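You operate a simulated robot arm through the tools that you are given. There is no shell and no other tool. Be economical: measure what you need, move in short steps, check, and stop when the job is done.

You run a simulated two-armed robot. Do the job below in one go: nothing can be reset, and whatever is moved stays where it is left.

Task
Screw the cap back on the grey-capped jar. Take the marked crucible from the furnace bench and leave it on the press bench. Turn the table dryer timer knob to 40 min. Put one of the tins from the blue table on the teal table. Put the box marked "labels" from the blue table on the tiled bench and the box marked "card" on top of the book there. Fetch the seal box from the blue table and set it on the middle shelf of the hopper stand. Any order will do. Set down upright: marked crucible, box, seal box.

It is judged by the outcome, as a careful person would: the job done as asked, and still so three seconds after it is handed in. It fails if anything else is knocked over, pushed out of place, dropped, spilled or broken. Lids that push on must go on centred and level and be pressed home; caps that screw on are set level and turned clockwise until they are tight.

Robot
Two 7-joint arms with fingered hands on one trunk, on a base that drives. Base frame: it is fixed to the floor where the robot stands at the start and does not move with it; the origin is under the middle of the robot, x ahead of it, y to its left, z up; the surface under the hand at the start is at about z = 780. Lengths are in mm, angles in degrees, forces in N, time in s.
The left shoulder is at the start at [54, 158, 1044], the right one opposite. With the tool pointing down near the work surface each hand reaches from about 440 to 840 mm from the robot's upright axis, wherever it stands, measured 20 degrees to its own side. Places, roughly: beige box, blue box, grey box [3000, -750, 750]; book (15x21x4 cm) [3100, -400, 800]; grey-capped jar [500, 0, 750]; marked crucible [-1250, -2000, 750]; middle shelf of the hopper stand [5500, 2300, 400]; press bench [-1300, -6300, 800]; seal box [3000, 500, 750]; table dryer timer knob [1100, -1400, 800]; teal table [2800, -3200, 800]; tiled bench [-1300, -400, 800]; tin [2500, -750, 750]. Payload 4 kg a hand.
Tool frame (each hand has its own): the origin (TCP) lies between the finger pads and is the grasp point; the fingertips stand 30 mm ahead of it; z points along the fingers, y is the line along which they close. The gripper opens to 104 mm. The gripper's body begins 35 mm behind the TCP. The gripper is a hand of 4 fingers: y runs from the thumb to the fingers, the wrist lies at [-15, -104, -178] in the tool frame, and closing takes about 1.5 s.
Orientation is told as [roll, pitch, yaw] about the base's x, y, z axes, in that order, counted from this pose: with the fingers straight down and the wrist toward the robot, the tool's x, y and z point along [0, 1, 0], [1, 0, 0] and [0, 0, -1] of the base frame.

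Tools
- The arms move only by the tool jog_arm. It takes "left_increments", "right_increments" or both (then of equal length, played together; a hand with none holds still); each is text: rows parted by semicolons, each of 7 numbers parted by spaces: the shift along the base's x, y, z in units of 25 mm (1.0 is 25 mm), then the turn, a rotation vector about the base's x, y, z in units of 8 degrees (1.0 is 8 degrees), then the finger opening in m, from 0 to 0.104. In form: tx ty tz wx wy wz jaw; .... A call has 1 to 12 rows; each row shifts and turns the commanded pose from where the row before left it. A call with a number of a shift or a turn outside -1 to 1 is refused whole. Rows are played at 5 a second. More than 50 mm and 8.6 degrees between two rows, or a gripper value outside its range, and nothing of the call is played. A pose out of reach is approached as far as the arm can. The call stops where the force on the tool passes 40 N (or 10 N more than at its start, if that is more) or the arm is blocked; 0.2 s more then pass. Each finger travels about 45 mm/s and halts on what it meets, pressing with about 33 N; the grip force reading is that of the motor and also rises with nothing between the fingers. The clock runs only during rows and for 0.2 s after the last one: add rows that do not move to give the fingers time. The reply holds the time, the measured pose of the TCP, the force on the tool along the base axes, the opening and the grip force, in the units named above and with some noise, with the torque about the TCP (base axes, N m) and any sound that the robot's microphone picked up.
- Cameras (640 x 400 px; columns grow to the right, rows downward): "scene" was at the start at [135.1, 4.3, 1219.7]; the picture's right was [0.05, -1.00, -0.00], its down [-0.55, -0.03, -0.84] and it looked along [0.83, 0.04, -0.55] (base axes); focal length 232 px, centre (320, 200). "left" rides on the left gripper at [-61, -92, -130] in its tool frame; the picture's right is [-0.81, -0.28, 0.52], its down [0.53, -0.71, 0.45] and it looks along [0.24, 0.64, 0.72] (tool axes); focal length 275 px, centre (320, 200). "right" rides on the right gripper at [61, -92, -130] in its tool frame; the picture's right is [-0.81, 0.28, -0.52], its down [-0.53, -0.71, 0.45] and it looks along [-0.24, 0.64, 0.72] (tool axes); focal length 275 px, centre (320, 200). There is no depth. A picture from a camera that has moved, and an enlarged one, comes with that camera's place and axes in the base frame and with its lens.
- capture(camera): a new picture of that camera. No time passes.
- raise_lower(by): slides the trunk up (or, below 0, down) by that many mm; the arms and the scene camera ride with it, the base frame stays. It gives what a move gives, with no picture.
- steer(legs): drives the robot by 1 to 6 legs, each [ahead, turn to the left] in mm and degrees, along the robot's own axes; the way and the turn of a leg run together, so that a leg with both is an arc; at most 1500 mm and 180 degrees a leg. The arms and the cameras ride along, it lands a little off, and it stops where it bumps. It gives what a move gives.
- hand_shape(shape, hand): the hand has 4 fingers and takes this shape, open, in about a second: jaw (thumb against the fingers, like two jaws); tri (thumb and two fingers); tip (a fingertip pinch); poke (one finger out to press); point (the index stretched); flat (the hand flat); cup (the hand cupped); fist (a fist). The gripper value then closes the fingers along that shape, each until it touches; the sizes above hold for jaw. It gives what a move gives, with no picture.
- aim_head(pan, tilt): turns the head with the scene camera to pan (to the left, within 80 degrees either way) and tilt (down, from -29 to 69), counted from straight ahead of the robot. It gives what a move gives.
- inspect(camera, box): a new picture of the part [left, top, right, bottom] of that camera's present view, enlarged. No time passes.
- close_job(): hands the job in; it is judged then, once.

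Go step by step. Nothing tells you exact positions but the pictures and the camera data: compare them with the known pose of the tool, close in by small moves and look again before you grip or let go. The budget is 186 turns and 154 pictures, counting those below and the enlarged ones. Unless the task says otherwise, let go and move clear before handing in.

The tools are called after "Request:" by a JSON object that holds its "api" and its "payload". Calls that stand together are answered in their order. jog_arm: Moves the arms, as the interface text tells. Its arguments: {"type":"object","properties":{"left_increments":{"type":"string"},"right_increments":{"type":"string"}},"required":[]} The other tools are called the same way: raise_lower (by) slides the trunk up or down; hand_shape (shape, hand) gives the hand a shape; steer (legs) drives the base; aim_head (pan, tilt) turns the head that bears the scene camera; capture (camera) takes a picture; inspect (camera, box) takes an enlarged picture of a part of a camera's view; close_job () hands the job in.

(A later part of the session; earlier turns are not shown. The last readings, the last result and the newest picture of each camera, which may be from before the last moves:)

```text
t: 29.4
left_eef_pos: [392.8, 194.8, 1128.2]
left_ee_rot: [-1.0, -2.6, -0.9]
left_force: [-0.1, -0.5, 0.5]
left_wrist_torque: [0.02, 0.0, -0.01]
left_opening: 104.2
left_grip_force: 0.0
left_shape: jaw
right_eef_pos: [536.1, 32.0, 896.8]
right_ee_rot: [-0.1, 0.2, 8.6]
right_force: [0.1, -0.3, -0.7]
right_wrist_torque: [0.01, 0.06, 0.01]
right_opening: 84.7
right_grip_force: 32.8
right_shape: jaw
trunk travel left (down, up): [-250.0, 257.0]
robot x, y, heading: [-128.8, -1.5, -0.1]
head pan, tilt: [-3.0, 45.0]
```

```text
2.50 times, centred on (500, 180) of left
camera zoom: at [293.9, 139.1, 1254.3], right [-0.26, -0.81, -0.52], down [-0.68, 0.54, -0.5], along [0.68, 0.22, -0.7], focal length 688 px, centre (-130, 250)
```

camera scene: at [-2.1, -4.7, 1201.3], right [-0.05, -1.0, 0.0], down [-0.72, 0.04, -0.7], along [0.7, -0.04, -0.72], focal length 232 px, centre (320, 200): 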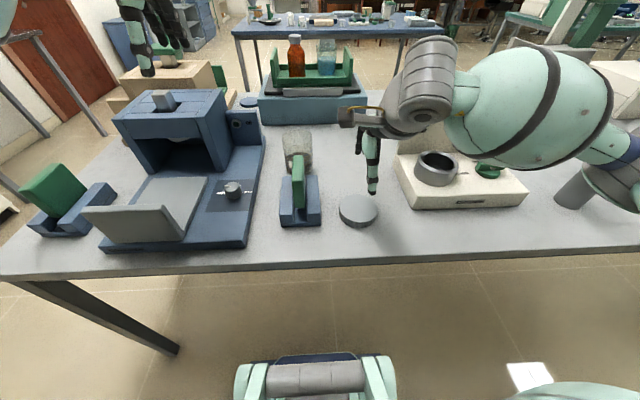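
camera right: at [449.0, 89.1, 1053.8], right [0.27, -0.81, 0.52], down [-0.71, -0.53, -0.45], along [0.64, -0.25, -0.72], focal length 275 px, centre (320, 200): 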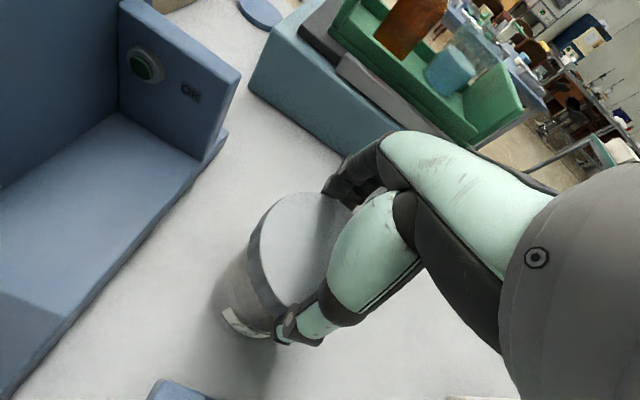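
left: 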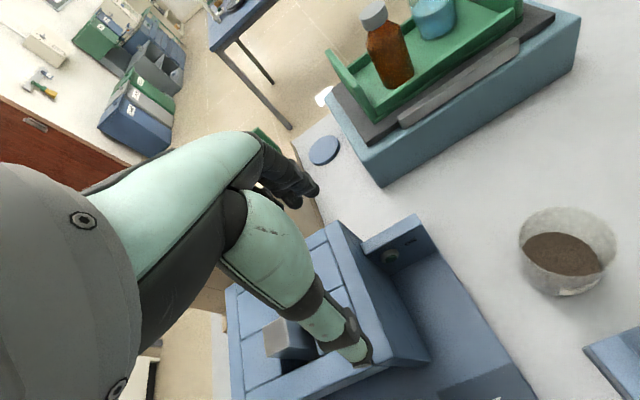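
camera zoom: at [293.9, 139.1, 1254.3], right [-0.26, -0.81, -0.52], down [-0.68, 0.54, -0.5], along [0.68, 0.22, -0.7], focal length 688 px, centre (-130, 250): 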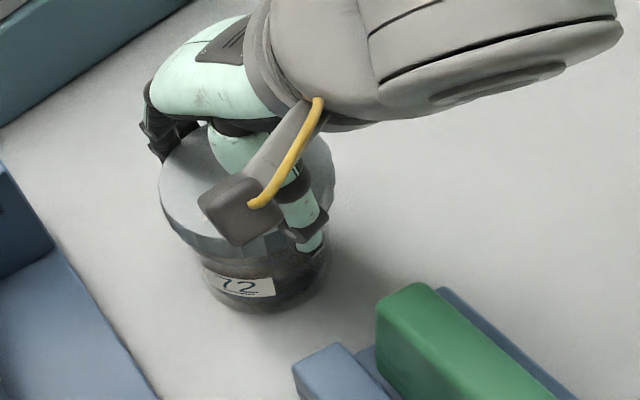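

Without a downward press the jar turned along with the cap. I'll press down lightly, as in the first stroke, while turning.

Request:
{"api": "jog_arm", "payload": {"right_increments": "0 0 -0.12 0 0 0 0.07; 0 0 -0.1 0 0 0 0.07; 0 0 0 0 0 0 0.07"}}

Request:
{"api": "jog_arm", "payload": {"right_increments": "0 0 0 0 0 -0.9 0.07; 0 0 0 0 0 -0.9 0.07; 0 0 0 0 0 -0.9 0.07; 0 0 0 0 0 0 0.07"}}

Request:
{"api": "jog_arm", "payload": {"right_increments": "0 0 0 0 0 -0.9 0.07; 0 0 0 0 0 -0.9 0.07; 0 0 0 0 0 0 0.07"}}

Request:
{"api": "inspect", "payload": {"camera": "left", "box": [400, 100, 600, 260]}}

Request:
{"api": "inspect", "payload": {"camera": "scene", "box": [240, 80, 360, 164]}}

```text
t: 30.2
left_eef_pos: [390.5, 195.9, 1128.8]
left_ee_rot: [-0.9, -2.7, -0.8]
left_force: [-0.1, 0.5, -0.5]
left_wrist_torque: [0.0, 0.01, -0.02]
left_opening: 103.5
left_grip_force: 0.0
left_shape: jaw
right_eef_pos: [536.3, 32.8, 894.1]
right_ee_rot: [0.0, -0.3, 8.7]
right_force: [3.1, -0.7, 16.2]
right_wrist_torque: [-0.02, -0.03, 0.03]
right_opening: 84.3
right_grip_force: 33.0
right_shape: jaw
trunk travel left (down, up): [-250.0, 257.0]
robot x, y, heading: [-129.7, -0.1, 0.0]
head pan, tilt: [-3.0, 45.0]
```

```text
t: 31.2
left_eef_pos: [392.1, 196.4, 1128.9]
left_ee_rot: [-0.9, -2.7, -0.9]
left_force: [-0.4, 0.1, -0.5]
left_wrist_torque: [-0.03, -0.02, 0.0]
left_opening: 104.2
left_grip_force: 0.1
left_shape: jaw
right_eef_pos: [537.4, 31.4, 894.1]
right_ee_rot: [0.0, -0.3, -13.0]
right_force: [8.1, 0.7, 23.0]
right_wrist_torque: [-0.08, -0.18, 0.02]
right_opening: 83.6
right_grip_force: 33.3
right_shape: jaw
trunk travel left (down, up): [-250.0, 257.0]
robot x, y, heading: [-131.0, -1.3, 0.0]
head pan, tilt: [-3.0, 45.0]
```

```text
t: 32.0
left_eef_pos: [390.7, 196.5, 1129.5]
left_ee_rot: [-0.9, -2.7, -0.9]
left_force: [-0.2, -0.4, 0.0]
left_wrist_torque: [0.0, -0.04, -0.01]
left_opening: 104.2
left_grip_force: 0.1
left_shape: jaw
right_eef_pos: [535.7, 32.4, 893.5]
right_ee_rot: [0.0, -0.3, -27.4]
right_force: [5.7, 0.7, 23.0]
right_wrist_torque: [0.0, -0.12, 0.0]
right_opening: 83.7
right_grip_force: 32.9
right_shape: jaw
trunk travel left (down, up): [-250.0, 257.0]
robot x, y, heading: [-127.1, -0.1, -0.3]
head pan, tilt: [-3.0, 45.0]
```

```text
2.50 times, centred on (500, 180) of left
camera zoom: at [291.6, 139.2, 1255.2], right [-0.26, -0.81, -0.52], down [-0.68, 0.54, -0.5], along [0.68, 0.22, -0.7], focal length 688 px, centre (-130, 250)
```

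zoom: 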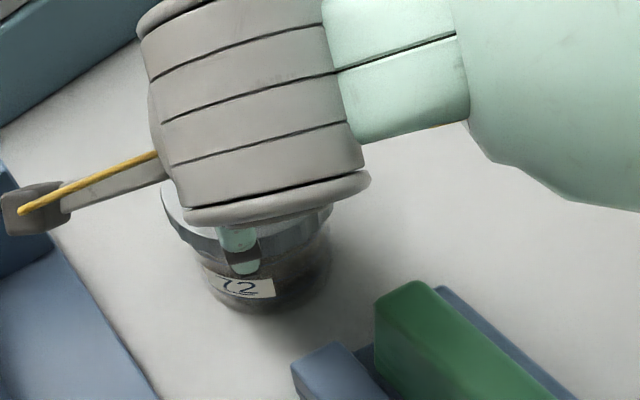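

```text
4.76 times, centred on (300, 122) of scene
camera zoom: at [-4.3, -4.9, 1201.5], right [-0.05, -1.0, 0.0], down [-0.71, 0.04, -0.7], along [0.7, -0.04, -0.72], focal length 1107 px, centre (415, 571)
```

zoom: 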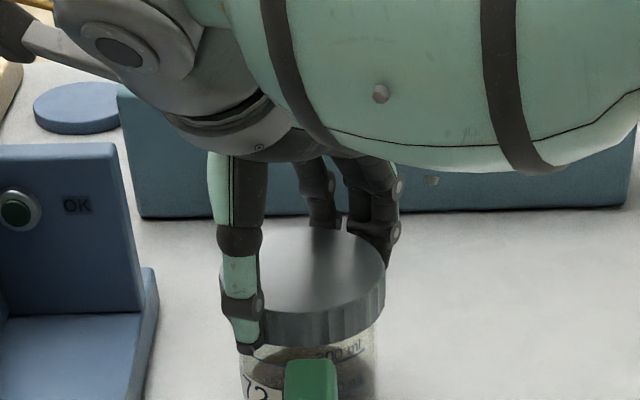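

Pressing works: the jar stays still and the cap turns under it. I'll finish this stroke, open and rotate the hand back in place around the cap, then repeat.

Request:
{"api": "jog_arm", "payload": {"right_increments": "0 0 0 0 0 -0.9 0.07; 0 0 0 0 0 -0.9 0.07; 0 0 0 0 0 0 0.07; 0 0 0.22 0 0 0 0.104; 0 0 0 0 0 0 0.104; 0 0 0 0 0 0 0.104; 0 0 0 0 0 1 0.104; 0 0 0 0 0 1 0.104; 0 0 0 0 0 1 0.104; 0 0 0 0 0 1 0.104; 0 0 0 0 0 1 0.104; 0 0 0 0 0 1 0.104"}}

Request:
{"api": "jog_arm", "payload": {"right_increments": "0 0 0 0 0 1 0.104; 0 0 0 0 0 1 0.104; 0 0 0 0 0 1 0.104; 0 0 0 0 0 1 0.104; 0 0 0 0 0 0.8 0.104; 0 0 0 0 0 0 0.104"}}

Request:
{"api": "inspect", "payload": {"camera": "left", "box": [400, 100, 600, 260]}}

```text
t: 34.6
left_eef_pos: [391.7, 196.7, 1128.6]
left_ee_rot: [-0.9, -2.7, -0.9]
left_force: [0.3, -0.1, 0.6]
left_wrist_torque: [0.01, 0.01, 0.01]
left_opening: 104.1
left_grip_force: 0.0
left_shape: jaw
right_eef_pos: [537.0, 31.0, 897.3]
right_ee_rot: [-0.1, 0.1, 6.3]
right_force: [-1.6, 0.0, 0.2]
right_wrist_torque: [-0.01, 0.03, -0.01]
right_opening: 103.9
right_grip_force: 0.0
right_shape: jaw
trunk travel left (down, up): [-250.0, 257.0]
robot x, y, heading: [-131.4, 2.5, -0.1]
head pan, tilt: [-3.0, 45.0]
```

```text
t: 36.0
left_eef_pos: [393.2, 195.1, 1128.5]
left_ee_rot: [-1.1, -2.6, -0.9]
left_force: [0.4, -0.1, -0.6]
left_wrist_torque: [-0.01, 0.01, -0.03]
left_opening: 104.0
left_grip_force: 0.0
left_shape: jaw
right_eef_pos: [537.7, 33.0, 897.6]
right_ee_rot: [-0.1, 0.0, 44.8]
right_force: [-0.2, 0.0, 0.3]
right_wrist_torque: [-0.03, 0.04, -0.02]
right_opening: 103.8
right_grip_force: 0.1
right_shape: jaw
trunk travel left (down, up): [-250.0, 257.0]
robot x, y, heading: [-131.4, 0.8, -0.2]
head pan, tilt: [-3.0, 45.0]
```

```text
2.50 times, centred on (500, 180) of left
camera zoom: at [293.4, 139.4, 1254.5], right [-0.26, -0.81, -0.52], down [-0.68, 0.54, -0.5], along [0.68, 0.22, -0.7], focal length 688 px, centre (-130, 250)
```

zoom: 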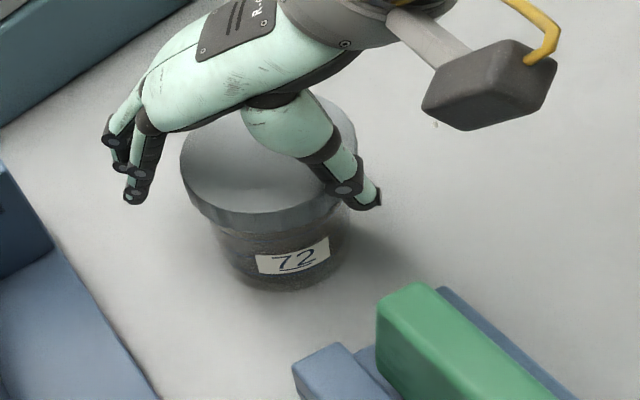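

The jar was nudged about 15 mm while the hand swung back, so next time I'll lift clear first. I'll measure it again.

Request:
{"api": "jog_arm", "payload": {"right_increments": "0 0 0.8 0 0 0 0.104; 0 0 0.8 0 0 0 0.104; 0 0 0.4 0 0 0 0.104; 0 0 0 0 0 0 0.104"}}

Request:
{"api": "inspect", "payload": {"camera": "scene", "box": [240, 80, 360, 164]}}

Request:
{"api": "inspect", "payload": {"camera": "left", "box": [400, 100, 600, 260]}}

```text
t: 37.0
left_eef_pos: [393.1, 195.8, 1126.8]
left_ee_rot: [-0.9, -2.5, -0.7]
left_force: [0.6, -0.2, 0.2]
left_wrist_torque: [-0.03, -0.02, 0.03]
left_opening: 104.1
left_grip_force: 0.0
left_shape: jaw
right_eef_pos: [537.9, 29.8, 947.8]
right_ee_rot: [-0.1, 0.1, 44.4]
right_force: [-0.8, 0.0, -0.7]
right_wrist_torque: [-0.01, 0.03, -0.02]
right_opening: 104.0
right_grip_force: 0.1
right_shape: jaw
trunk travel left (down, up): [-250.0, 257.0]
robot x, y, heading: [-129.8, -2.0, -0.1]
head pan, tilt: [-3.0, 45.0]
```

```text
4.76 times, centred on (300, 122) of scene
camera zoom: at [-2.1, -4.7, 1201.3], right [-0.05, -1.0, 0.0], down [-0.72, 0.04, -0.7], along [0.7, -0.04, -0.72], focal length 1107 px, centre (415, 571)
```

zoom: 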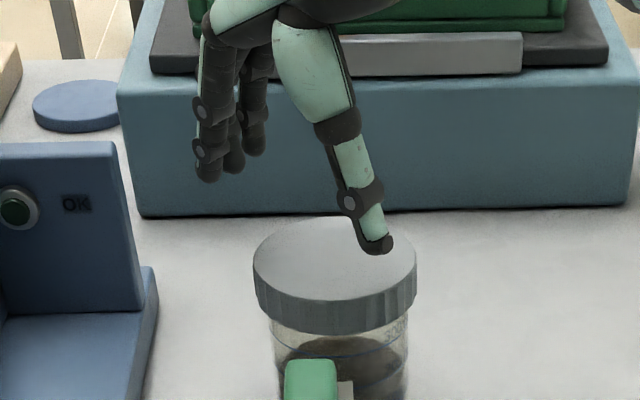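

```text
2.50 times, centred on (500, 180) of left
camera zoom: at [293.6, 139.4, 1254.4], right [-0.26, -0.81, -0.52], down [-0.68, 0.54, -0.5], along [0.68, 0.22, -0.7], focal length 688 px, centre (-130, 250)
```

zoom: 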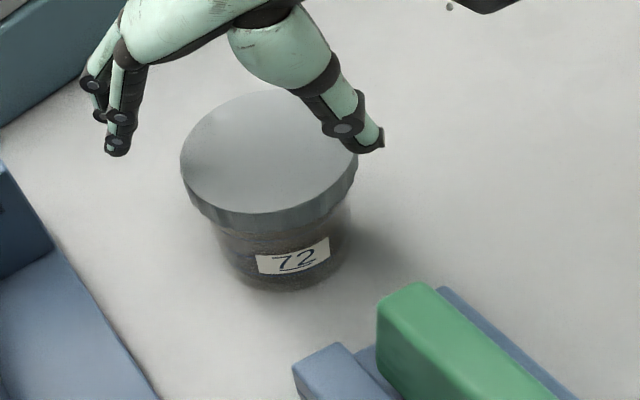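

Request:
{"api": "jog_arm", "payload": {"right_increments": "0.16 -0.88 0 0 0 0 0.104; 0 0 -0.7 0 0 0 0.104; 0 0 -0.7 0 0 0 0.104; 0 0 -0.66 0 0 0 0.104; 0 0 0 0 0 0 0.104; 0 0 0 0 0 0 0.085; 0 0 0 0 0 0 0.07; 0 0 0 0 0 0 0.07; 0 0 0 0 0 0 0.07; 0 0 -0.15 0 0 0 0.07; 0 0 -0.15 0 0 0 0.07; 0 0 0 0 0 0 0.07"}}

Request:
{"api": "inspect", "payload": {"camera": "left", "box": [400, 100, 600, 260]}}

```text
t: 39.6
left_eef_pos: [389.7, 196.6, 1129.5]
left_ee_rot: [-0.8, -2.9, -0.9]
left_force: [-0.3, -0.1, 0.1]
left_wrist_torque: [0.01, -0.01, 0.02]
left_opening: 103.8
left_grip_force: 0.2
left_shape: jaw
right_eef_pos: [537.8, 32.4, 894.0]
right_ee_rot: [-0.2, -0.5, 44.7]
right_force: [2.5, -0.7, 27.5]
right_wrist_torque: [-0.26, 0.0, -0.02]
right_opening: 72.0
right_grip_force: 33.3
right_shape: jaw
right hand out of reach, approached as far as the arm can: row 1
trunk travel left (down, up): [-250.0, 257.0]
robot x, y, heading: [-127.7, -2.0, -0.0]
head pan, tilt: [-3.0, 45.0]
```

```text
2.50 times, centred on (500, 180) of left
camera zoom: at [290.7, 139.2, 1255.7], right [-0.26, -0.81, -0.52], down [-0.68, 0.54, -0.5], along [0.68, 0.22, -0.7], focal length 688 px, centre (-130, 250)
```

zoom: 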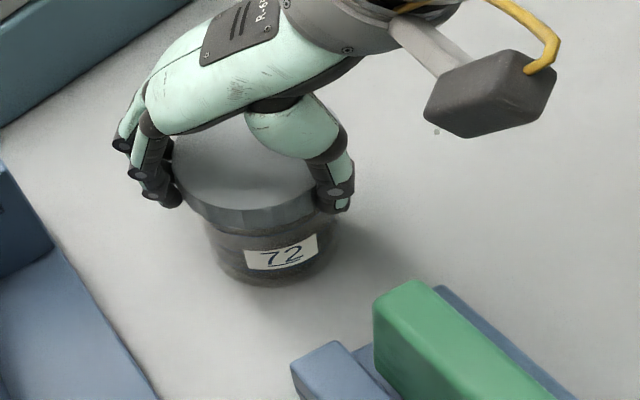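

The shift was refused as out of reach at this yaw, so the grip is off centre. I'll release, rise, reduce the yaw and then recentre.

Request:
{"api": "jog_arm", "payload": {"right_increments": "0 0 0.3 0 0 0 0.104; 0 0 0 0 0 0 0.104; 0 0 0 0 0 0 0.104; 0 0 0 0 0 0 0.104; 0 0 1 0 0 0 0.104; 0 0 1 0 0 0 0.104; 0 0 0 0 0 -1 0.104; 0 0 0 0 0 -0.5 0.104; 0 -0.4 0 0 0 0 0.104; 0.16 -0.4 0 0 0 0 0.104; 0 0 0 0 0 0 0.104"}}

Request:
{"api": "inspect", "payload": {"camera": "left", "box": [400, 100, 600, 260]}}

Request:
{"api": "inspect", "payload": {"camera": "scene", "box": [240, 80, 360, 164]}}

```text
t: 42.0
left_eef_pos: [392.1, 196.8, 1128.3]
left_ee_rot: [-1.0, -2.6, -0.9]
left_force: [-0.5, 0.4, 0.5]
left_wrist_torque: [-0.05, -0.02, -0.04]
left_opening: 104.2
left_grip_force: 0.1
left_shape: jaw
right_eef_pos: [540.8, 9.6, 928.3]
right_ee_rot: [-0.1, 0.1, 32.7]
right_force: [0.7, -0.5, -0.5]
right_wrist_torque: [-0.01, -0.02, 0.0]
right_opening: 103.7
right_grip_force: 0.1
right_shape: jaw
right hand out of reach, approached as far as the arm can: row 6
trunk travel left (down, up): [-250.0, 257.0]
robot x, y, heading: [-128.3, 3.6, 0.1]
head pan, tilt: [-3.0, 45.0]
```

```text
2.50 times, centred on (500, 180) of left
camera zoom: at [293.5, 139.4, 1254.4], right [-0.26, -0.81, -0.52], down [-0.68, 0.54, -0.5], along [0.68, 0.22, -0.7], focal length 688 px, centre (-130, 250)
```

zoom: 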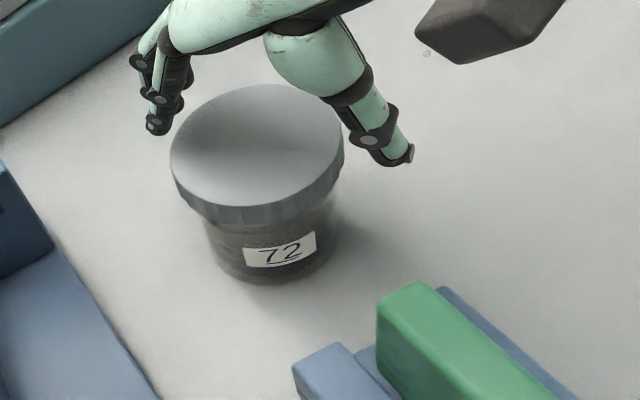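

```text
4.76 times, centred on (300, 122) of scene
camera zoom: at [-2.2, -4.7, 1201.3], right [-0.05, -1.0, 0.0], down [-0.72, 0.04, -0.7], along [0.7, -0.04, -0.72], focal length 1107 px, centre (415, 571)
```

zoom: 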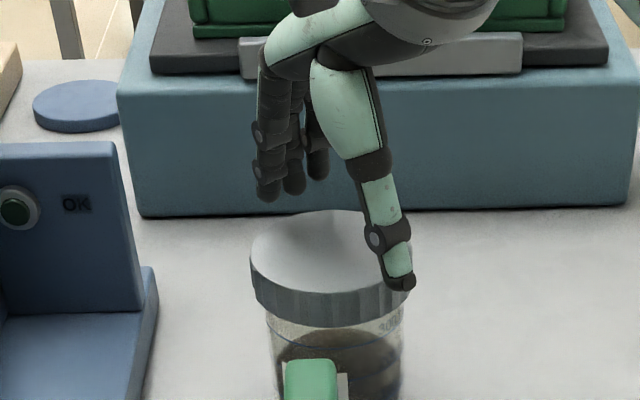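

Request:
{"api": "jog_arm", "payload": {"right_increments": "0.36 0.06 0 0 0 0 0.104; 0 0 -0.5 0 0 0 0.104; 0 0 -0.5 0 0 0 0.104; 0 0 -0.32 0 0 0 0.104; 0 0 0 0 0 0 0.104"}}

Request:
{"api": "inspect", "payload": {"camera": "scene", "box": [240, 80, 360, 164]}}

Request:
{"api": "inspect", "payload": {"camera": "left", "box": [400, 100, 600, 260]}}

```text
t: 43.2
left_eef_pos: [392.8, 197.2, 1127.0]
left_ee_rot: [-1.0, -2.5, -0.9]
left_force: [-0.3, -0.4, 0.3]
left_wrist_torque: [0.0, 0.0, 0.02]
left_opening: 104.1
left_grip_force: 0.0
left_shape: jaw
right_eef_pos: [548.5, 11.5, 896.4]
right_ee_rot: [0.0, 0.0, 32.8]
right_force: [0.4, -0.2, 1.7]
right_wrist_torque: [0.11, -0.1, 0.02]
right_opening: 103.7
right_grip_force: 0.1
right_shape: jaw
trunk travel left (down, up): [-250.0, 257.0]
robot x, y, heading: [-128.7, 1.5, -0.2]
head pan, tilt: [-3.0, 45.0]
```

```text
4.76 times, centred on (300, 122) of scene
camera zoom: at [-2.4, -4.6, 1201.3], right [-0.05, -1.0, 0.0], down [-0.72, 0.04, -0.7], along [0.7, -0.04, -0.72], focal length 1107 px, centre (415, 571)
```

zoom: 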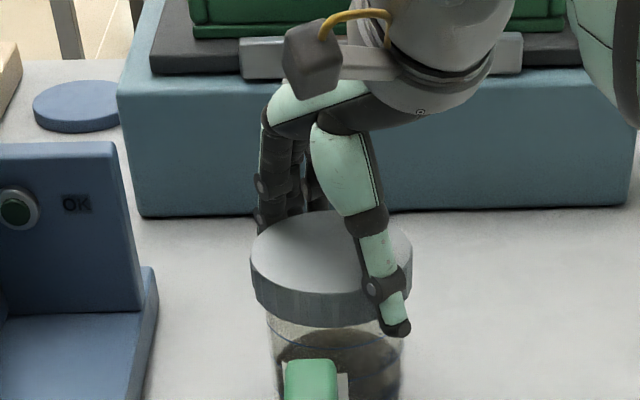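

```text
2.50 times, centred on (500, 180) of left
camera zoom: at [293.4, 139.5, 1254.5], right [-0.26, -0.81, -0.52], down [-0.68, 0.54, -0.5], along [0.68, 0.22, -0.7], focal length 688 px, centre (-130, 250)
```

zoom: 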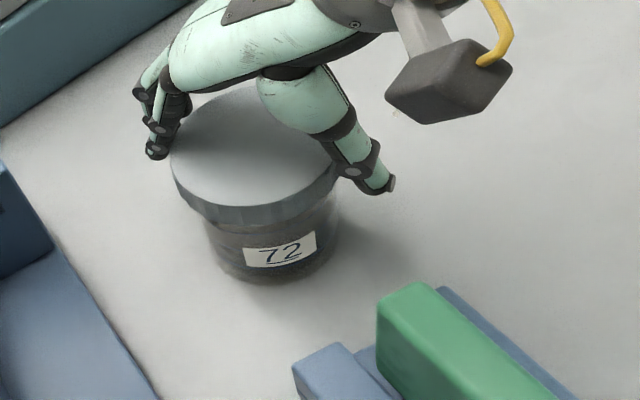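

Request:
{"api": "jog_arm", "payload": {"right_increments": "0.1 0.06 0 0 0 0 0.09; 0 0 0 0 0 0 0.07; 0 0 0 0 0 0 0.07; 0 0 0 0 0 0 0.07; 0 0 -0.12 0 0 0 0.07; 0 0 -0.12 0 0 0 0.07; 0 0 0 0 0 0 0.07"}}

Request:
{"api": "jog_arm", "payload": {"right_increments": "0 0 0 0 0 -0.9 0.07; 0 0 0 0 0 -0.9 0.07; 0 0 0 0 0 -0.9 0.07; 0 0 0 0 0 0 0.07"}}

Request:
{"api": "jog_arm", "payload": {"right_increments": "0 0 0 0 0 -0.9 0.07; 0 0 0 0 0 -0.9 0.07; 0 0 0 0 0 -0.9 0.07; 0 0 0 0 0 0 0.07"}}

Request:
{"api": "inspect", "payload": {"camera": "left", "box": [400, 100, 600, 260]}}

```text
t: 44.9
left_eef_pos: [389.9, 196.0, 1129.8]
left_ee_rot: [-0.9, -2.6, -0.9]
left_force: [-0.9, 0.4, -0.2]
left_wrist_torque: [0.0, -0.01, 0.01]
left_opening: 103.8
left_grip_force: 0.1
left_shape: jaw
right_eef_pos: [552.0, 12.6, 892.9]
right_ee_rot: [-0.1, -0.3, 32.8]
right_force: [2.6, -1.3, 18.9]
right_wrist_torque: [-0.1, -0.03, -0.04]
right_opening: 85.9
right_grip_force: 33.0
right_shape: jaw
trunk travel left (down, up): [-250.0, 257.0]
robot x, y, heading: [-127.2, -1.4, -0.3]
head pan, tilt: [-3.0, 45.0]
```

```text
t: 45.9
left_eef_pos: [390.6, 197.1, 1129.1]
left_ee_rot: [-0.9, -2.7, -0.9]
left_force: [0.0, 0.8, 0.1]
left_wrist_torque: [0.03, 0.01, 0.01]
left_opening: 103.8
left_grip_force: 0.1
left_shape: jaw
right_eef_pos: [550.1, 12.8, 892.5]
right_ee_rot: [-0.1, -0.2, 11.0]
right_force: [6.1, 1.3, 24.9]
right_wrist_torque: [0.02, -0.18, -0.01]
right_opening: 85.2
right_grip_force: 32.9
right_shape: jaw
trunk travel left (down, up): [-250.0, 257.0]
robot x, y, heading: [-127.6, 1.3, -0.4]
head pan, tilt: [-3.0, 45.0]
```

```text
t: 46.9
left_eef_pos: [390.5, 196.1, 1129.3]
left_ee_rot: [-0.9, -2.6, -0.9]
left_force: [0.8, 0.4, 0.2]
left_wrist_torque: [0.0, -0.01, 0.0]
left_opening: 104.0
left_grip_force: 0.1
left_shape: jaw
right_eef_pos: [552.1, 13.4, 891.9]
right_ee_rot: [0.0, -0.3, -10.6]
right_force: [5.9, 0.7, 24.0]
right_wrist_torque: [-0.06, -0.2, 0.01]
right_opening: 85.4
right_grip_force: 32.9
right_shape: jaw
trunk travel left (down, up): [-250.0, 257.0]
robot x, y, heading: [-128.3, 1.0, -0.4]
head pan, tilt: [-3.0, 45.0]
```

```text
2.50 times, centred on (500, 180) of left
camera zoom: at [291.4, 139.3, 1255.2], right [-0.26, -0.81, -0.52], down [-0.68, 0.54, -0.5], along [0.68, 0.22, -0.7], focal length 688 px, centre (-130, 250)
```

zoom: 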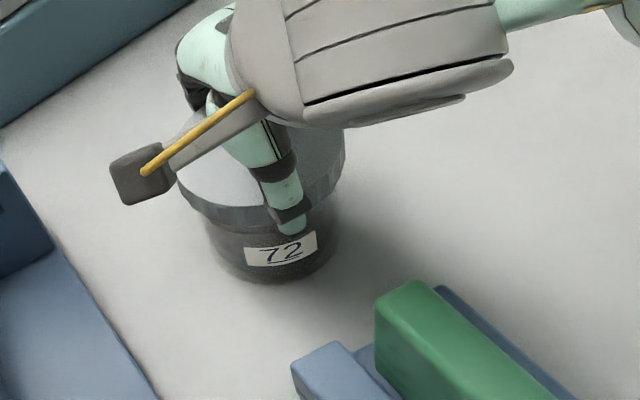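

The jar holds still and the cap is moving down. I'll continue to about -40.

Request:
{"api": "jog_arm", "payload": {"right_increments": "0 0 0 0 0 -0.9 0.07; 0 0 0 0 0 -0.9 0.07; 0 0 0 0 0 -0.9 0.07; 0 0 0 0 0 -0.5 0.07; 0 0 0 0 0 0 0.07"}}

Request:
{"api": "inspect", "payload": {"camera": "left", "box": [400, 100, 600, 260]}}

Request:
{"api": "jog_arm", "payload": {"right_increments": "0 0 0.2 0 0 0 0.104; 0 0 0 0 0 0 0.104; 0 0 0 0 0 0 0.104; 0 0 0 0 0 0 0.104; 0 0 0.6 0 0 0 0.104; 0 0 0.7 0 0 0 0.104; 0 0 0.5 0 0 0 0.104; 0 0 0 0 0 0 0.104"}}

Request:
{"api": "inspect", "payload": {"camera": "scene", "box": [240, 80, 360, 164]}}

```text
t: 48.0
left_eef_pos: [389.1, 196.2, 1129.5]
left_ee_rot: [-0.9, -2.7, -0.8]
left_force: [-0.3, 0.5, 0.4]
left_wrist_torque: [0.01, 0.02, -0.04]
left_opening: 103.8
left_grip_force: 0.1
left_shape: jaw
right_eef_pos: [552.3, 13.7, 892.6]
right_ee_rot: [0.0, -0.3, -36.3]
right_force: [3.9, 0.2, 23.0]
right_wrist_torque: [-0.06, -0.14, 0.23]
right_opening: 85.1
right_grip_force: 33.3
right_shape: jaw
trunk travel left (down, up): [-250.0, 257.0]
robot x, y, heading: [-128.0, -0.8, 0.1]
head pan, tilt: [-3.0, 45.0]
```

```text
2.50 times, centred on (500, 180) of left
camera zoom: at [291.2, 139.4, 1255.3], right [-0.26, -0.81, -0.52], down [-0.68, 0.54, -0.5], along [0.68, 0.22, -0.7], focal length 688 px, centre (-130, 250)
```

zoom: 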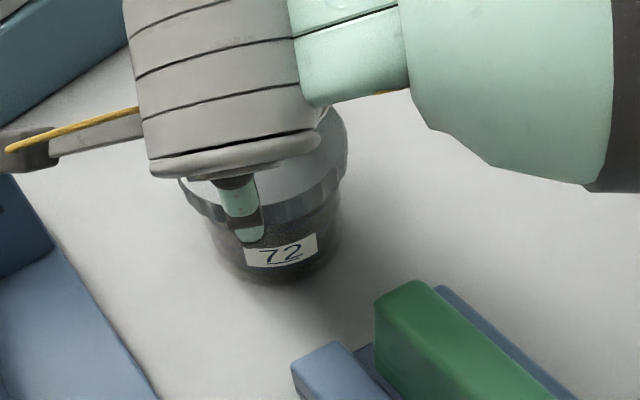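

```text
t: 49.9
left_eef_pos: [392.6, 197.0, 1128.3]
left_ee_rot: [-1.0, -2.6, -0.9]
left_force: [-0.6, 0.3, 0.3]
left_wrist_torque: [-0.02, 0.01, 0.01]
left_opening: 103.8
left_grip_force: 0.1
left_shape: jaw
right_eef_pos: [552.4, 13.5, 940.5]
right_ee_rot: [-0.1, -0.1, -36.2]
right_force: [0.2, -0.2, -1.0]
right_wrist_torque: [0.01, 0.02, 0.03]
right_opening: 103.8
right_grip_force: 0.0
right_shape: jaw
trunk travel left (down, up): [-250.0, 257.0]
robot x, y, heading: [-128.7, -0.3, -0.0]
head pan, tilt: [-3.0, 45.0]
```

```text
4.76 times, centred on (300, 122) of scene
camera zoom: at [-2.1, -4.9, 1201.3], right [-0.05, -1.0, 0.0], down [-0.72, 0.04, -0.7], along [0.7, -0.04, -0.72], focal length 1107 px, centre (415, 571)
```

zoom: 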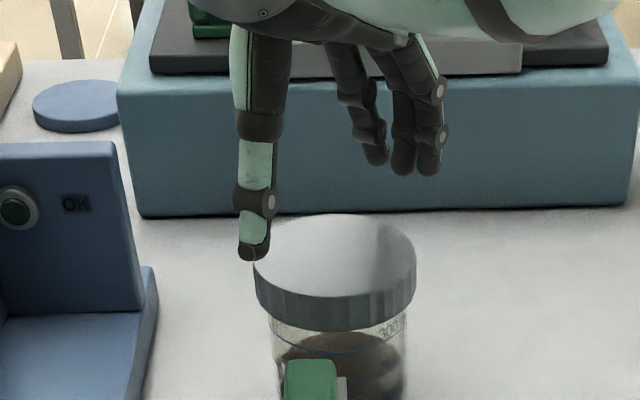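

Resistance of 0.23 N·m showed at the end of that stroke. I'll make one more stroke to confirm it's tight.

Request:
{"api": "jog_arm", "payload": {"right_increments": "0 0 0 0 0 1 0.104; 0 0 0 0 0 1 0.104; 0 0 0 0 0 1 0.104; 0 0 0 0 0 1 0.104; 0 0 0 0 0 1 0.104; 0 0 0 0 0 1 0.104; 0 0 0 0 0 1 0.104; 0 0 0 0 0 1 0.104; 0 0 0 0 0 0.5 0.104; 0 -0.08 0 0 0 0 0.104; 0 0 0 0 0 0 0.104"}}

Request:
{"api": "jog_arm", "payload": {"right_increments": "0 0 -0.7 0 0 0 0.104; 0 0 -0.7 0 0 0 0.104; 0 0 -0.44 0 0 0 0.104; 0 0 0 0 0 0 0.104; 0 0 0 0 0 0 0.09; 0 0 0 0 0 0 0.07; 0 0 0 0 0 0 0.07; 0 0 0 0 0 0 0.07; 0 0 -0.12 0 0 0 0.07; 0 0 -0.12 0 0 0 0.07; 0 0 0 0 0 0 0.07"}}

Request:
{"api": "jog_arm", "payload": {"right_increments": "0 0 0 0 0 -0.7 0.07; 0 0 0 0 0 -0.7 0.07; 0 0 0 0 0 0 0.07"}}

Request:
{"api": "inspect", "payload": {"camera": "left", "box": [400, 100, 600, 260]}}

```text
t: 52.2
left_eef_pos: [392.7, 194.0, 1126.6]
left_ee_rot: [-1.0, -2.7, -0.9]
left_force: [0.4, 0.3, 0.5]
left_wrist_torque: [-0.02, 0.02, -0.01]
left_opening: 104.1
left_grip_force: 0.0
left_shape: jaw
right_eef_pos: [551.5, 10.8, 939.1]
right_ee_rot: [-0.1, 0.1, 31.8]
right_force: [0.0, 0.7, -0.2]
right_wrist_torque: [0.01, 0.0, 0.02]
right_opening: 104.1
right_grip_force: 0.0
right_shape: jaw
trunk travel left (down, up): [-250.0, 257.0]
robot x, y, heading: [-130.6, 0.9, -0.3]
head pan, tilt: [-3.0, 45.0]
```

```text
t: 54.6
left_eef_pos: [390.3, 196.2, 1129.8]
left_ee_rot: [-0.9, -2.7, -0.9]
left_force: [0.3, -0.7, -0.2]
left_wrist_torque: [-0.01, 0.01, 0.0]
left_opening: 104.0
left_grip_force: 0.0
left_shape: jaw
right_eef_pos: [551.8, 12.3, 890.4]
right_ee_rot: [-0.1, -0.4, 31.9]
right_force: [2.1, -0.4, 20.2]
right_wrist_torque: [-0.08, 0.01, -0.03]
right_opening: 83.1
right_grip_force: 33.2
right_shape: jaw
trunk travel left (down, up): [-250.0, 257.0]
robot x, y, heading: [-129.9, 0.5, -0.3]
head pan, tilt: [-3.0, 45.0]
```

```text
t: 55.5
left_eef_pos: [391.0, 196.3, 1128.9]
left_ee_rot: [-0.9, -2.7, -0.9]
left_force: [-0.2, -0.5, 0.9]
left_wrist_torque: [-0.01, -0.03, 0.02]
left_opening: 104.0
left_grip_force: 0.0
left_shape: jaw
right_eef_pos: [551.8, 12.7, 892.0]
right_ee_rot: [-0.1, -0.3, 20.6]
right_force: [2.3, 3.2, 23.2]
right_wrist_torque: [0.07, -0.14, 0.31]
right_opening: 83.8
right_grip_force: 33.6
right_shape: jaw
trunk travel left (down, up): [-250.0, 257.0]
robot x, y, heading: [-126.9, -1.1, -0.1]
head pan, tilt: [-3.0, 45.0]
```

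```text
2.50 times, centred on (500, 180) of left
camera zoom: at [290.8, 139.6, 1255.4], right [-0.26, -0.81, -0.52], down [-0.68, 0.54, -0.5], along [0.68, 0.22, -0.7], focal length 688 px, centre (-130, 250)
```

zoom: 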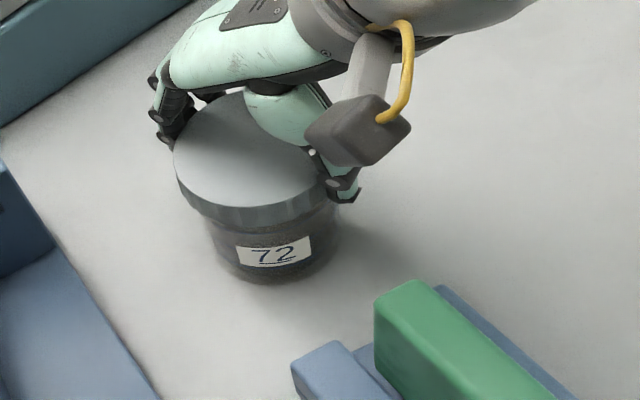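

Request:
{"api": "jog_arm", "payload": {"right_increments": "0 0 -0.1 0 0 -0.3 0.07; 0 0 0 0 0 -0.7 0.07; 0 0 0 0 0 -0.7 0.07; 0 0 0 0 0 -0.7 0.07; 0 0 0 0 0 0 0.07"}}

Request:
{"api": "inspect", "payload": {"camera": "left", "box": [400, 100, 600, 260]}}

```text
t: 56.6
left_eef_pos: [388.6, 197.3, 1128.4]
left_ee_rot: [-0.9, -2.8, -0.9]
left_force: [-0.3, 1.2, 0.3]
left_wrist_torque: [0.04, 0.03, 0.01]
left_opening: 103.9
left_grip_force: 0.0
left_shape: jaw
right_eef_pos: [551.1, 12.2, 890.0]
right_ee_rot: [0.0, -0.4, 1.4]
right_force: [2.0, 1.0, 29.7]
right_wrist_torque: [-0.01, -0.23, 0.36]
right_opening: 83.2
right_grip_force: 33.1
right_shape: jaw
trunk travel left (down, up): [-250.0, 257.0]
robot x, y, heading: [-132.1, 1.6, -0.1]
head pan, tilt: [-3.0, 45.0]
```

```text
2.50 times, centred on (500, 180) of left
camera zoom: at [290.1, 139.4, 1255.7], right [-0.26, -0.81, -0.52], down [-0.68, 0.54, -0.5], along [0.68, 0.22, -0.7], focal length 688 px, centre (-130, 250)
```

zoom: 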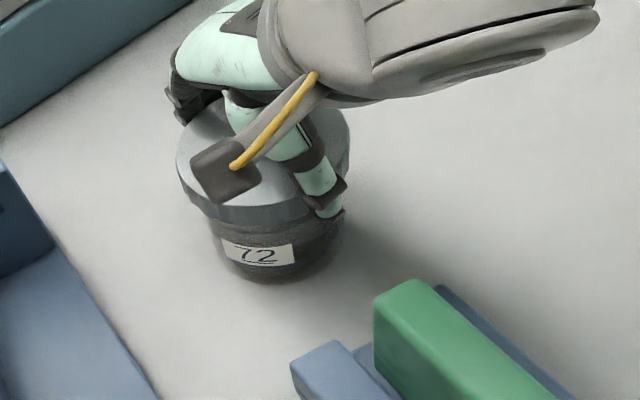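

The cap is tight: torque is up to 0.36 N·m and the jar turns with it. I'll release, lift away and look around to plan the driving.

Request:
{"api": "jog_arm", "payload": {"right_increments": "0 0 0.25 0 0 0 0.104; 0 0 0 0 0 0 0.104; 0 0 0 0 0 0 0.104; 0 0 0 0 0 0 0.104; 0 0 1 0 0 0 0.104; 0 0 1 0 0 0 0.104; -0.3 -0.6 1 0 0 0 0.104; -1 -1 1 0 0 0 0.104; -1 -1 1 0 0 0 0.104; -1 -1 1 0 0 0 0.104; -1 -1 1 0 0 0 0.104; -1 -1 1 0 0 0 0.104"}}

Request:
{"api": "jog_arm", "payload": {"right_increments": "-1 -1 0.5 0 0 0 0.104; -1 -1 0 0 0 0 0.104; -1 -1 0 0 0 0 0.104; 0 -1 0 0 0 0 0.104; 0 0 0 0 0 0 0.104"}}

Request:
{"api": "aim_head", "payload": {"pan": -45, "tilt": 25}}

Request:
{"api": "capture", "payload": {"camera": "scene"}}

```text
t: 59.2
left_eef_pos: [391.1, 195.5, 1127.0]
left_ee_rot: [-0.9, -2.7, -0.9]
left_force: [0.4, -0.7, 0.2]
left_wrist_torque: [0.01, 0.03, 0.02]
left_opening: 103.9
left_grip_force: 0.0
left_shape: jaw
right_eef_pos: [420.1, -128.7, 1093.7]
right_ee_rot: [-0.1, 0.0, 1.5]
right_force: [-0.7, 0.0, 0.1]
right_wrist_torque: [0.02, -0.02, -0.01]
right_opening: 103.8
right_grip_force: 0.1
right_shape: jaw
trunk travel left (down, up): [-250.0, 257.0]
robot x, y, heading: [-127.7, 1.3, 0.1]
head pan, tilt: [-3.0, 45.0]
```

```text
t: 60.5
left_eef_pos: [392.4, 196.8, 1127.6]
left_ee_rot: [-1.0, -2.6, -0.9]
left_force: [-0.7, -0.4, -1.0]
left_wrist_torque: [-0.01, -0.02, -0.02]
left_opening: 104.0
left_grip_force: 0.0
left_shape: jaw
right_eef_pos: [342.8, -228.9, 1101.0]
right_ee_rot: [-0.2, 0.1, 1.5]
right_force: [0.3, 0.9, 0.4]
right_wrist_torque: [-0.01, 0.02, -0.02]
right_opening: 104.0
right_grip_force: 0.1
right_shape: jaw
trunk travel left (down, up): [-250.0, 257.0]
robot x, y, heading: [-126.8, -0.1, 0.2]
head pan, tilt: [-3.0, 45.0]
```

```text
t: 61.5
left_eef_pos: [392.3, 197.1, 1127.4]
left_ee_rot: [-1.0, -2.6, -0.9]
left_force: [0.0, 0.5, 0.0]
left_wrist_torque: [0.01, -0.03, -0.01]
left_opening: 104.1
left_grip_force: 0.1
left_shape: jaw
right_eef_pos: [342.9, -229.8, 1102.2]
right_ee_rot: [-0.1, 0.1, 1.5]
right_force: [0.2, 0.0, -0.2]
right_wrist_torque: [-0.01, 0.0, 0.02]
right_opening: 103.7
right_grip_force: 0.1
right_shape: jaw
trunk travel left (down, up): [-250.0, 257.0]
robot x, y, heading: [-126.7, -1.7, -0.2]
head pan, tilt: [-45.0, 25.0]
```

```text
102 pictures are left
camera scene: at [-18.0, -65.7, 1232.0], right [-0.71, -0.71, 0.01], down [-0.31, 0.3, -0.9], along [0.63, -0.64, -0.43], focal length 232 px, centre (320, 200)
```

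scene: 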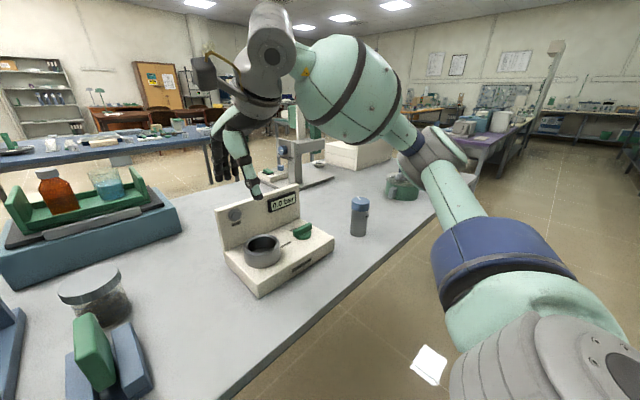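

The white case near [1000, -1400] at the end of this table is probably the table dryer. I'll drive along the aisle, keeping clear of the paper on the floor, for a closer look.

Request:
{"api": "steer", "payload": {"legs": [[-250, 0], [0, -90], [1150, 0]]}}

Request:
{"api": "aim_head", "payload": {"pan": 60, "tilt": 15}}

Request:
{"api": "capture", "payload": {"camera": "scene"}}

Request:
{"api": "aim_head", "payload": {"pan": -20, "tilt": 15}}

Request:
{"api": "capture", "payload": {"camera": "scene"}}

```text
t: 73.7
left_eef_pos: [-157.5, -1651.3, 1126.8]
left_ee_rot: [-0.1, -1.8, -88.8]
left_force: [0.5, 0.2, -0.3]
left_wrist_torque: [0.0, 0.02, -0.01]
left_opening: 104.1
left_grip_force: 0.1
left_shape: jaw
right_eef_pos: [-587.8, -1615.7, 1101.9]
right_ee_rot: [-0.2, 0.1, -87.3]
right_force: [0.4, 0.2, -0.1]
right_wrist_torque: [-0.02, 0.04, 0.02]
right_opening: 103.8
right_grip_force: 0.0
right_shape: jaw
trunk travel left (down, up): [-250.0, 257.0]
robot x, y, heading: [-368.5, -1138.2, -88.9]
head pan, tilt: [-45.0, 25.0]
```

```text
t: 75.5
left_eef_pos: [-158.7, -1638.8, 1132.9]
left_ee_rot: [-0.4, -2.7, -89.0]
left_force: [0.0, 0.0, -0.1]
left_wrist_torque: [0.01, -0.01, 0.01]
left_opening: 104.0
left_grip_force: 0.0
left_shape: jaw
right_eef_pos: [-588.2, -1602.5, 1108.2]
right_ee_rot: [-0.1, -0.6, -87.1]
right_force: [0.5, -0.5, 0.5]
right_wrist_torque: [-0.02, 0.01, 0.01]
right_opening: 103.9
right_grip_force: 0.1
right_shape: jaw
trunk travel left (down, up): [-250.0, 257.0]
robot x, y, heading: [-369.1, -1137.2, -88.9]
head pan, tilt: [60.0, 15.0]
```

```text
101 pictures are left
camera scene: at [-288.0, -1229.9, 1248.6], right [-0.48, -0.88, -0.01], down [-0.23, 0.14, -0.96], along [0.85, -0.46, -0.27], focal length 232 px, centre (320, 200)
```

scene: 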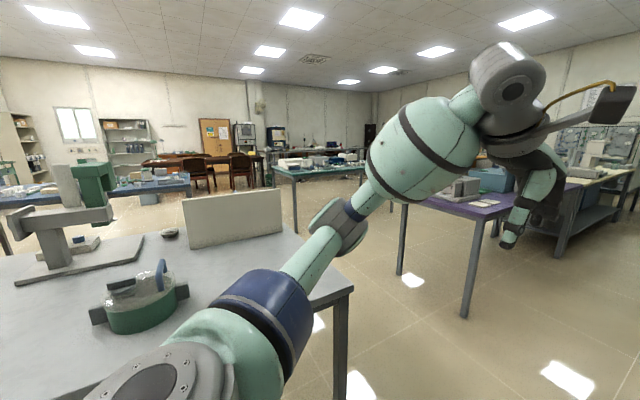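

```text
t: 77.0
left_eef_pos: [-159.4, -1638.7, 1133.8]
left_ee_rot: [-0.3, -2.8, -89.1]
left_force: [-0.3, -0.1, -0.5]
left_wrist_torque: [0.0, -0.02, 0.02]
left_opening: 103.9
left_grip_force: 0.1
left_shape: jaw
right_eef_pos: [-588.6, -1602.2, 1107.9]
right_ee_rot: [-0.2, -0.5, -87.1]
right_force: [-0.6, 1.3, 0.8]
right_wrist_torque: [-0.01, -0.01, 0.01]
right_opening: 104.0
right_grip_force: 0.0
right_shape: jaw
trunk travel left (down, up): [-250.0, 257.0]
robot x, y, heading: [-369.5, -1139.2, -89.0]
head pan, tilt: [-20.0, 15.0]
```

```text
100 pictures are left
camera scene: at [-399.9, -1273.3, 1248.0], right [-0.95, 0.32, 0.0], down [0.08, 0.26, -0.96], along [-0.31, -0.91, -0.27], focal length 232 px, centre (320, 200)
```

scene: 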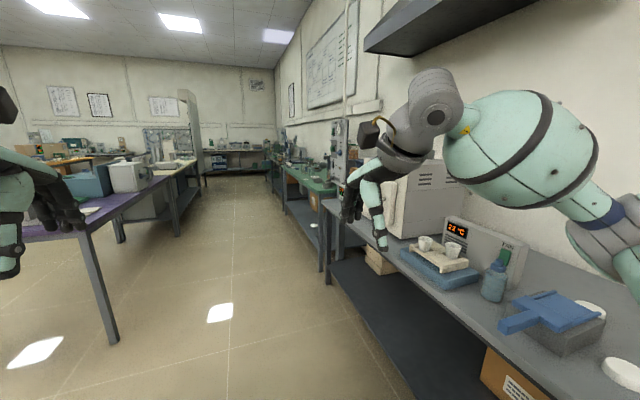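

The furnace bench is on my right, with two crucibles near [-1070, -1870]. The press bench is further down the same wall, so I'll do the crucible now and stand facing the bench.

Request:
{"api": "steer", "payload": {"legs": [[930, 0], [0, -91], [80, 0]]}}

Request:
{"api": "aim_head", "payload": {"pan": -15, "tilt": 35}}

Request:
{"api": "capture", "payload": {"camera": "scene"}}

```text
t: 87.4
left_eef_pos: [-943.9, -2269.3, 1130.6]
left_ee_rot: [0.0, -2.3, 179.4]
left_force: [-0.8, 1.5, -0.1]
left_wrist_torque: [-0.04, -0.06, 0.02]
left_opening: 103.9
left_grip_force: 0.0
left_shape: jaw
right_eef_pos: [-896.2, -1840.1, 1106.6]
right_ee_rot: [-0.1, -0.5, -178.8]
right_force: [-1.2, 1.2, -1.6]
right_wrist_torque: [-0.03, -0.01, 0.03]
right_opening: 104.1
right_grip_force: 0.0
right_shape: jaw
trunk travel left (down, up): [-250.0, 257.0]
robot x, y, heading: [-434.6, -2083.2, 179.6]
head pan, tilt: [-20.0, 15.0]
```

```text
t: 88.2
left_eef_pos: [-926.8, -2271.5, 1139.3]
left_ee_rot: [-0.2, -3.4, 179.5]
left_force: [0.8, -0.2, -0.8]
left_wrist_torque: [-0.02, 0.04, 0.02]
left_opening: 104.0
left_grip_force: 0.1
left_shape: jaw
right_eef_pos: [-879.3, -1842.7, 1112.9]
right_ee_rot: [-0.3, -1.4, -178.8]
right_force: [0.6, -0.1, 0.5]
right_wrist_torque: [0.0, 0.02, 0.01]
right_opening: 103.9
right_grip_force: 0.1
right_shape: jaw
trunk travel left (down, up): [-250.0, 257.0]
robot x, y, heading: [-433.3, -2083.8, 179.7]
head pan, tilt: [-15.0, 35.0]
```

```text
99 pictures are left
camera scene: at [-563.8, -2058.5, 1216.4], right [0.26, 0.96, 0.0], down [0.56, -0.15, -0.81], along [-0.78, 0.22, -0.58], focal length 232 px, centre (320, 200)
```

scene: 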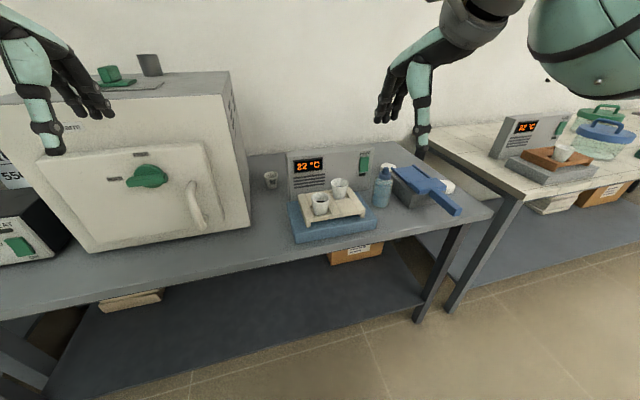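

Request:
{"api": "inspect", "payload": {"camera": "scene", "box": [250, 140, 410, 250]}}

```text
3.64 times, centred on (330, 195) of scene
camera zoom: at [-563.8, -2058.5, 1216.4], right [0.26, 0.96, 0.0], down [0.56, -0.15, -0.81], along [-0.78, 0.22, -0.58], focal length 846 px, centre (284, 218)
```

zoom: 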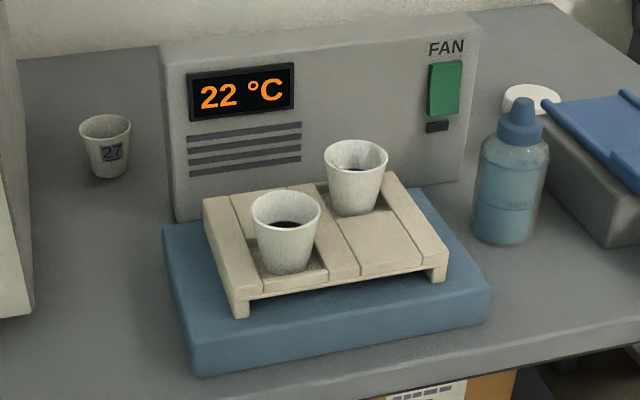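

The marked crucible is the one labelled "27", standing between the furnace and the fan unit at about [-1260, -2034]. I'll raise the left hand clear of the furnace top and drive 170 mm closer.

Request:
{"api": "jog_arm", "payload": {"left_increments": "0.5 0 1 0 0 0 0.104; 0.5 0 1 0 0 0 0.104; 0.5 0 1 0 0 0 0.104; 0.5 0 1 0 0 0 0.104; 0 0 0 0 0 0 0.104"}}

Request:
{"api": "steer", "payload": {"legs": [[170, 0]]}}

Request:
{"api": "aim_head", "payload": {"pan": 0, "tilt": 45}}

Request:
{"api": "capture", "payload": {"camera": "scene"}}

Request:
{"api": "capture", "payload": {"camera": "right"}}

```text
t: 89.4
left_eef_pos: [-877.4, -2271.2, 1237.9]
left_ee_rot: [0.0, -2.9, 179.6]
left_force: [-0.1, -0.4, -0.1]
left_wrist_torque: [-0.02, 0.01, 0.02]
left_opening: 103.8
left_grip_force: 0.2
left_shape: jaw
right_eef_pos: [-882.6, -1842.0, 1111.9]
right_ee_rot: [-0.2, -1.3, -178.8]
right_force: [0.0, -0.2, -1.3]
right_wrist_torque: [-0.01, -0.02, -0.02]
right_opening: 103.9
right_grip_force: 0.0
right_shape: jaw
trunk travel left (down, up): [-250.0, 257.0]
robot x, y, heading: [-432.6, -2080.3, 179.6]
head pan, tilt: [-15.0, 35.0]
```

```text
t: 91.0
left_eef_pos: [-1054.2, -2268.4, 1238.3]
left_ee_rot: [0.0, -3.0, 179.4]
left_force: [-0.4, 0.0, -0.5]
left_wrist_torque: [-0.01, -0.01, 0.0]
left_opening: 104.0
left_grip_force: 0.0
left_shape: jaw
right_eef_pos: [-1055.5, -1840.3, 1112.1]
right_ee_rot: [-0.2, -1.3, -179.0]
right_force: [0.1, 0.0, 0.1]
right_wrist_torque: [0.03, 0.01, 0.04]
right_opening: 104.0
right_grip_force: 0.0
right_shape: jaw
trunk travel left (down, up): [-250.0, 257.0]
robot x, y, heading: [-607.2, -2081.3, 179.6]
head pan, tilt: [-15.0, 35.0]
```

```text
t: 91.7
left_eef_pos: [-1038.0, -2270.0, 1244.0]
left_ee_rot: [0.0, -3.8, 179.5]
left_force: [-0.7, 0.0, 0.4]
left_wrist_torque: [0.01, -0.01, -0.03]
left_opening: 104.1
left_grip_force: 0.1
left_shape: jaw
right_eef_pos: [-1041.5, -1840.6, 1118.0]
right_ee_rot: [-0.2, -2.0, -178.8]
right_force: [0.7, 0.7, -0.1]
right_wrist_torque: [-0.04, 0.01, 0.02]
right_opening: 104.0
right_grip_force: 0.0
right_shape: jaw
trunk travel left (down, up): [-250.0, 257.0]
robot x, y, heading: [-607.2, -2076.7, 179.4]
head pan, tilt: [0.0, 45.0]
```

```text
97 pictures are left
camera scene: at [-736.6, -2079.3, 1201.4], right [0.01, 1.0, 0.0], down [0.72, -0.01, -0.7], along [-0.7, 0.01, -0.72], focal length 232 px, centre (320, 200)
```

scene: 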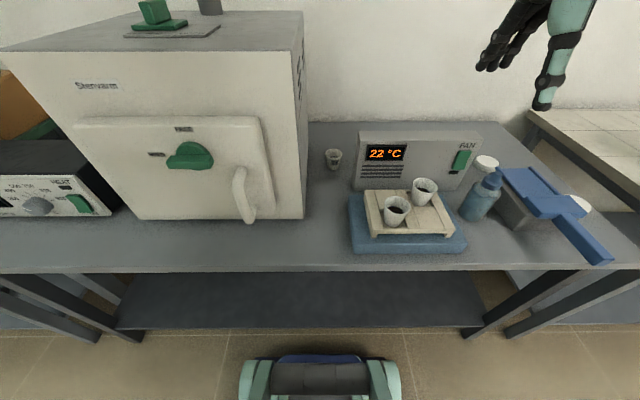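

```text
96 pictures are left
camera right: at [-944.5, -1899.7, 1244.4], right [-0.27, 0.8, 0.53], down [0.69, 0.55, -0.48], along [-0.67, 0.23, -0.7], focal length 275 px, centre (320, 200)
```

right: 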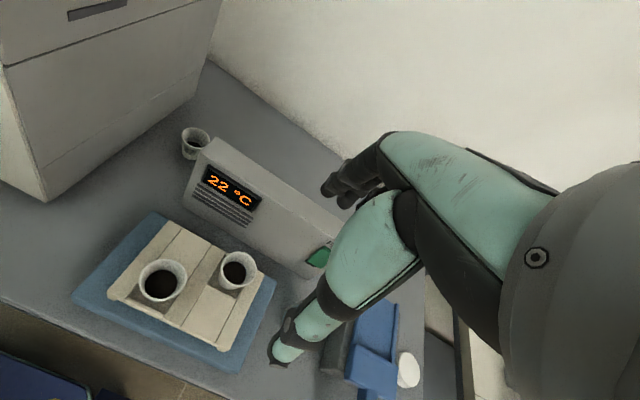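

The crucible rim is at [-1310, -2033, 813], triangulated from both cameras. I'll bring the right hand over it at a safe height.

Request:
{"api": "jog_arm", "payload": {"right_increments": "-0.98 -0.7 0 0 -0.25 0 0.085; -0.98 -0.7 0 0 0 0 0.085; -0.98 -0.7 0 0 0 0 0.085; -0.98 -0.7 0 0 0 0 0.085; -0.98 -0.7 -0.3 0 0 0 0.085; -0.98 -0.7 -0.5 0 0 0 0.085; -0.98 -0.7 -0.5 0 0 0 0.085; -0.98 -0.7 -0.5 0 0 0 0.085; -0.98 -0.7 -0.5 0 0 0 0.085; -0.98 -0.7 -0.5 0 0 0 0.085; -0.98 -0.7 -0.5 0 0 0 0.085; 0 0 0 0 0 0 0.085"}}

Request:
{"api": "capture", "payload": {"camera": "right"}}

Request:
{"api": "inspect", "payload": {"camera": "scene", "box": [270, 80, 430, 200]}}

```text
t: 94.3
left_eef_pos: [-1037.6, -2268.1, 1244.7]
left_ee_rot: [0.1, -3.8, 179.6]
left_force: [0.2, 1.0, 0.1]
left_wrist_torque: [-0.04, 0.02, 0.01]
left_opening: 103.9
left_grip_force: 0.0
left_shape: jaw
right_eef_pos: [-1310.9, -2031.8, 1034.7]
right_ee_rot: [-0.2, 0.0, -178.8]
right_force: [-0.3, -0.1, -0.2]
right_wrist_torque: [0.0, -0.04, -0.01]
right_opening: 85.0
right_grip_force: 0.0
right_shape: jaw
trunk travel left (down, up): [-250.0, 257.0]
robot x, y, heading: [-609.7, -2078.6, 179.3]
head pan, tilt: [0.0, 45.0]
```

```text
95 pictures are left
camera right: at [-1218.4, -2092.1, 1165.1], right [-0.29, 0.8, 0.52], down [0.7, 0.55, -0.45], along [-0.65, 0.23, -0.72], focal length 275 px, centre (320, 200)
```

right: 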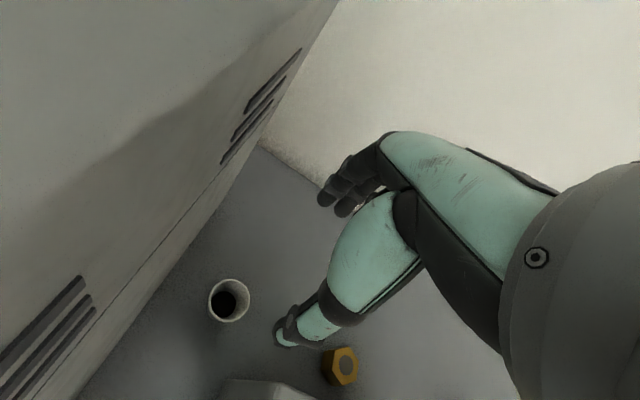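

```text
3.33 times, centred on (350, 140) of scene
camera zoom: at [-737.0, -2078.6, 1201.3], right [0.01, 1.0, 0.0], down [0.72, -0.01, -0.7], along [-0.7, 0.0, -0.72], focal length 775 px, centre (220, 400)
```

zoom: 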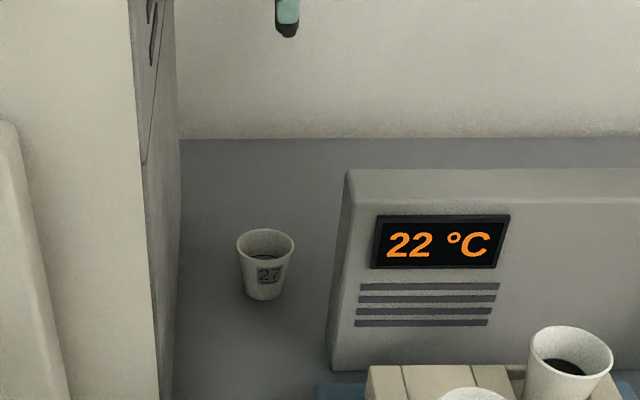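

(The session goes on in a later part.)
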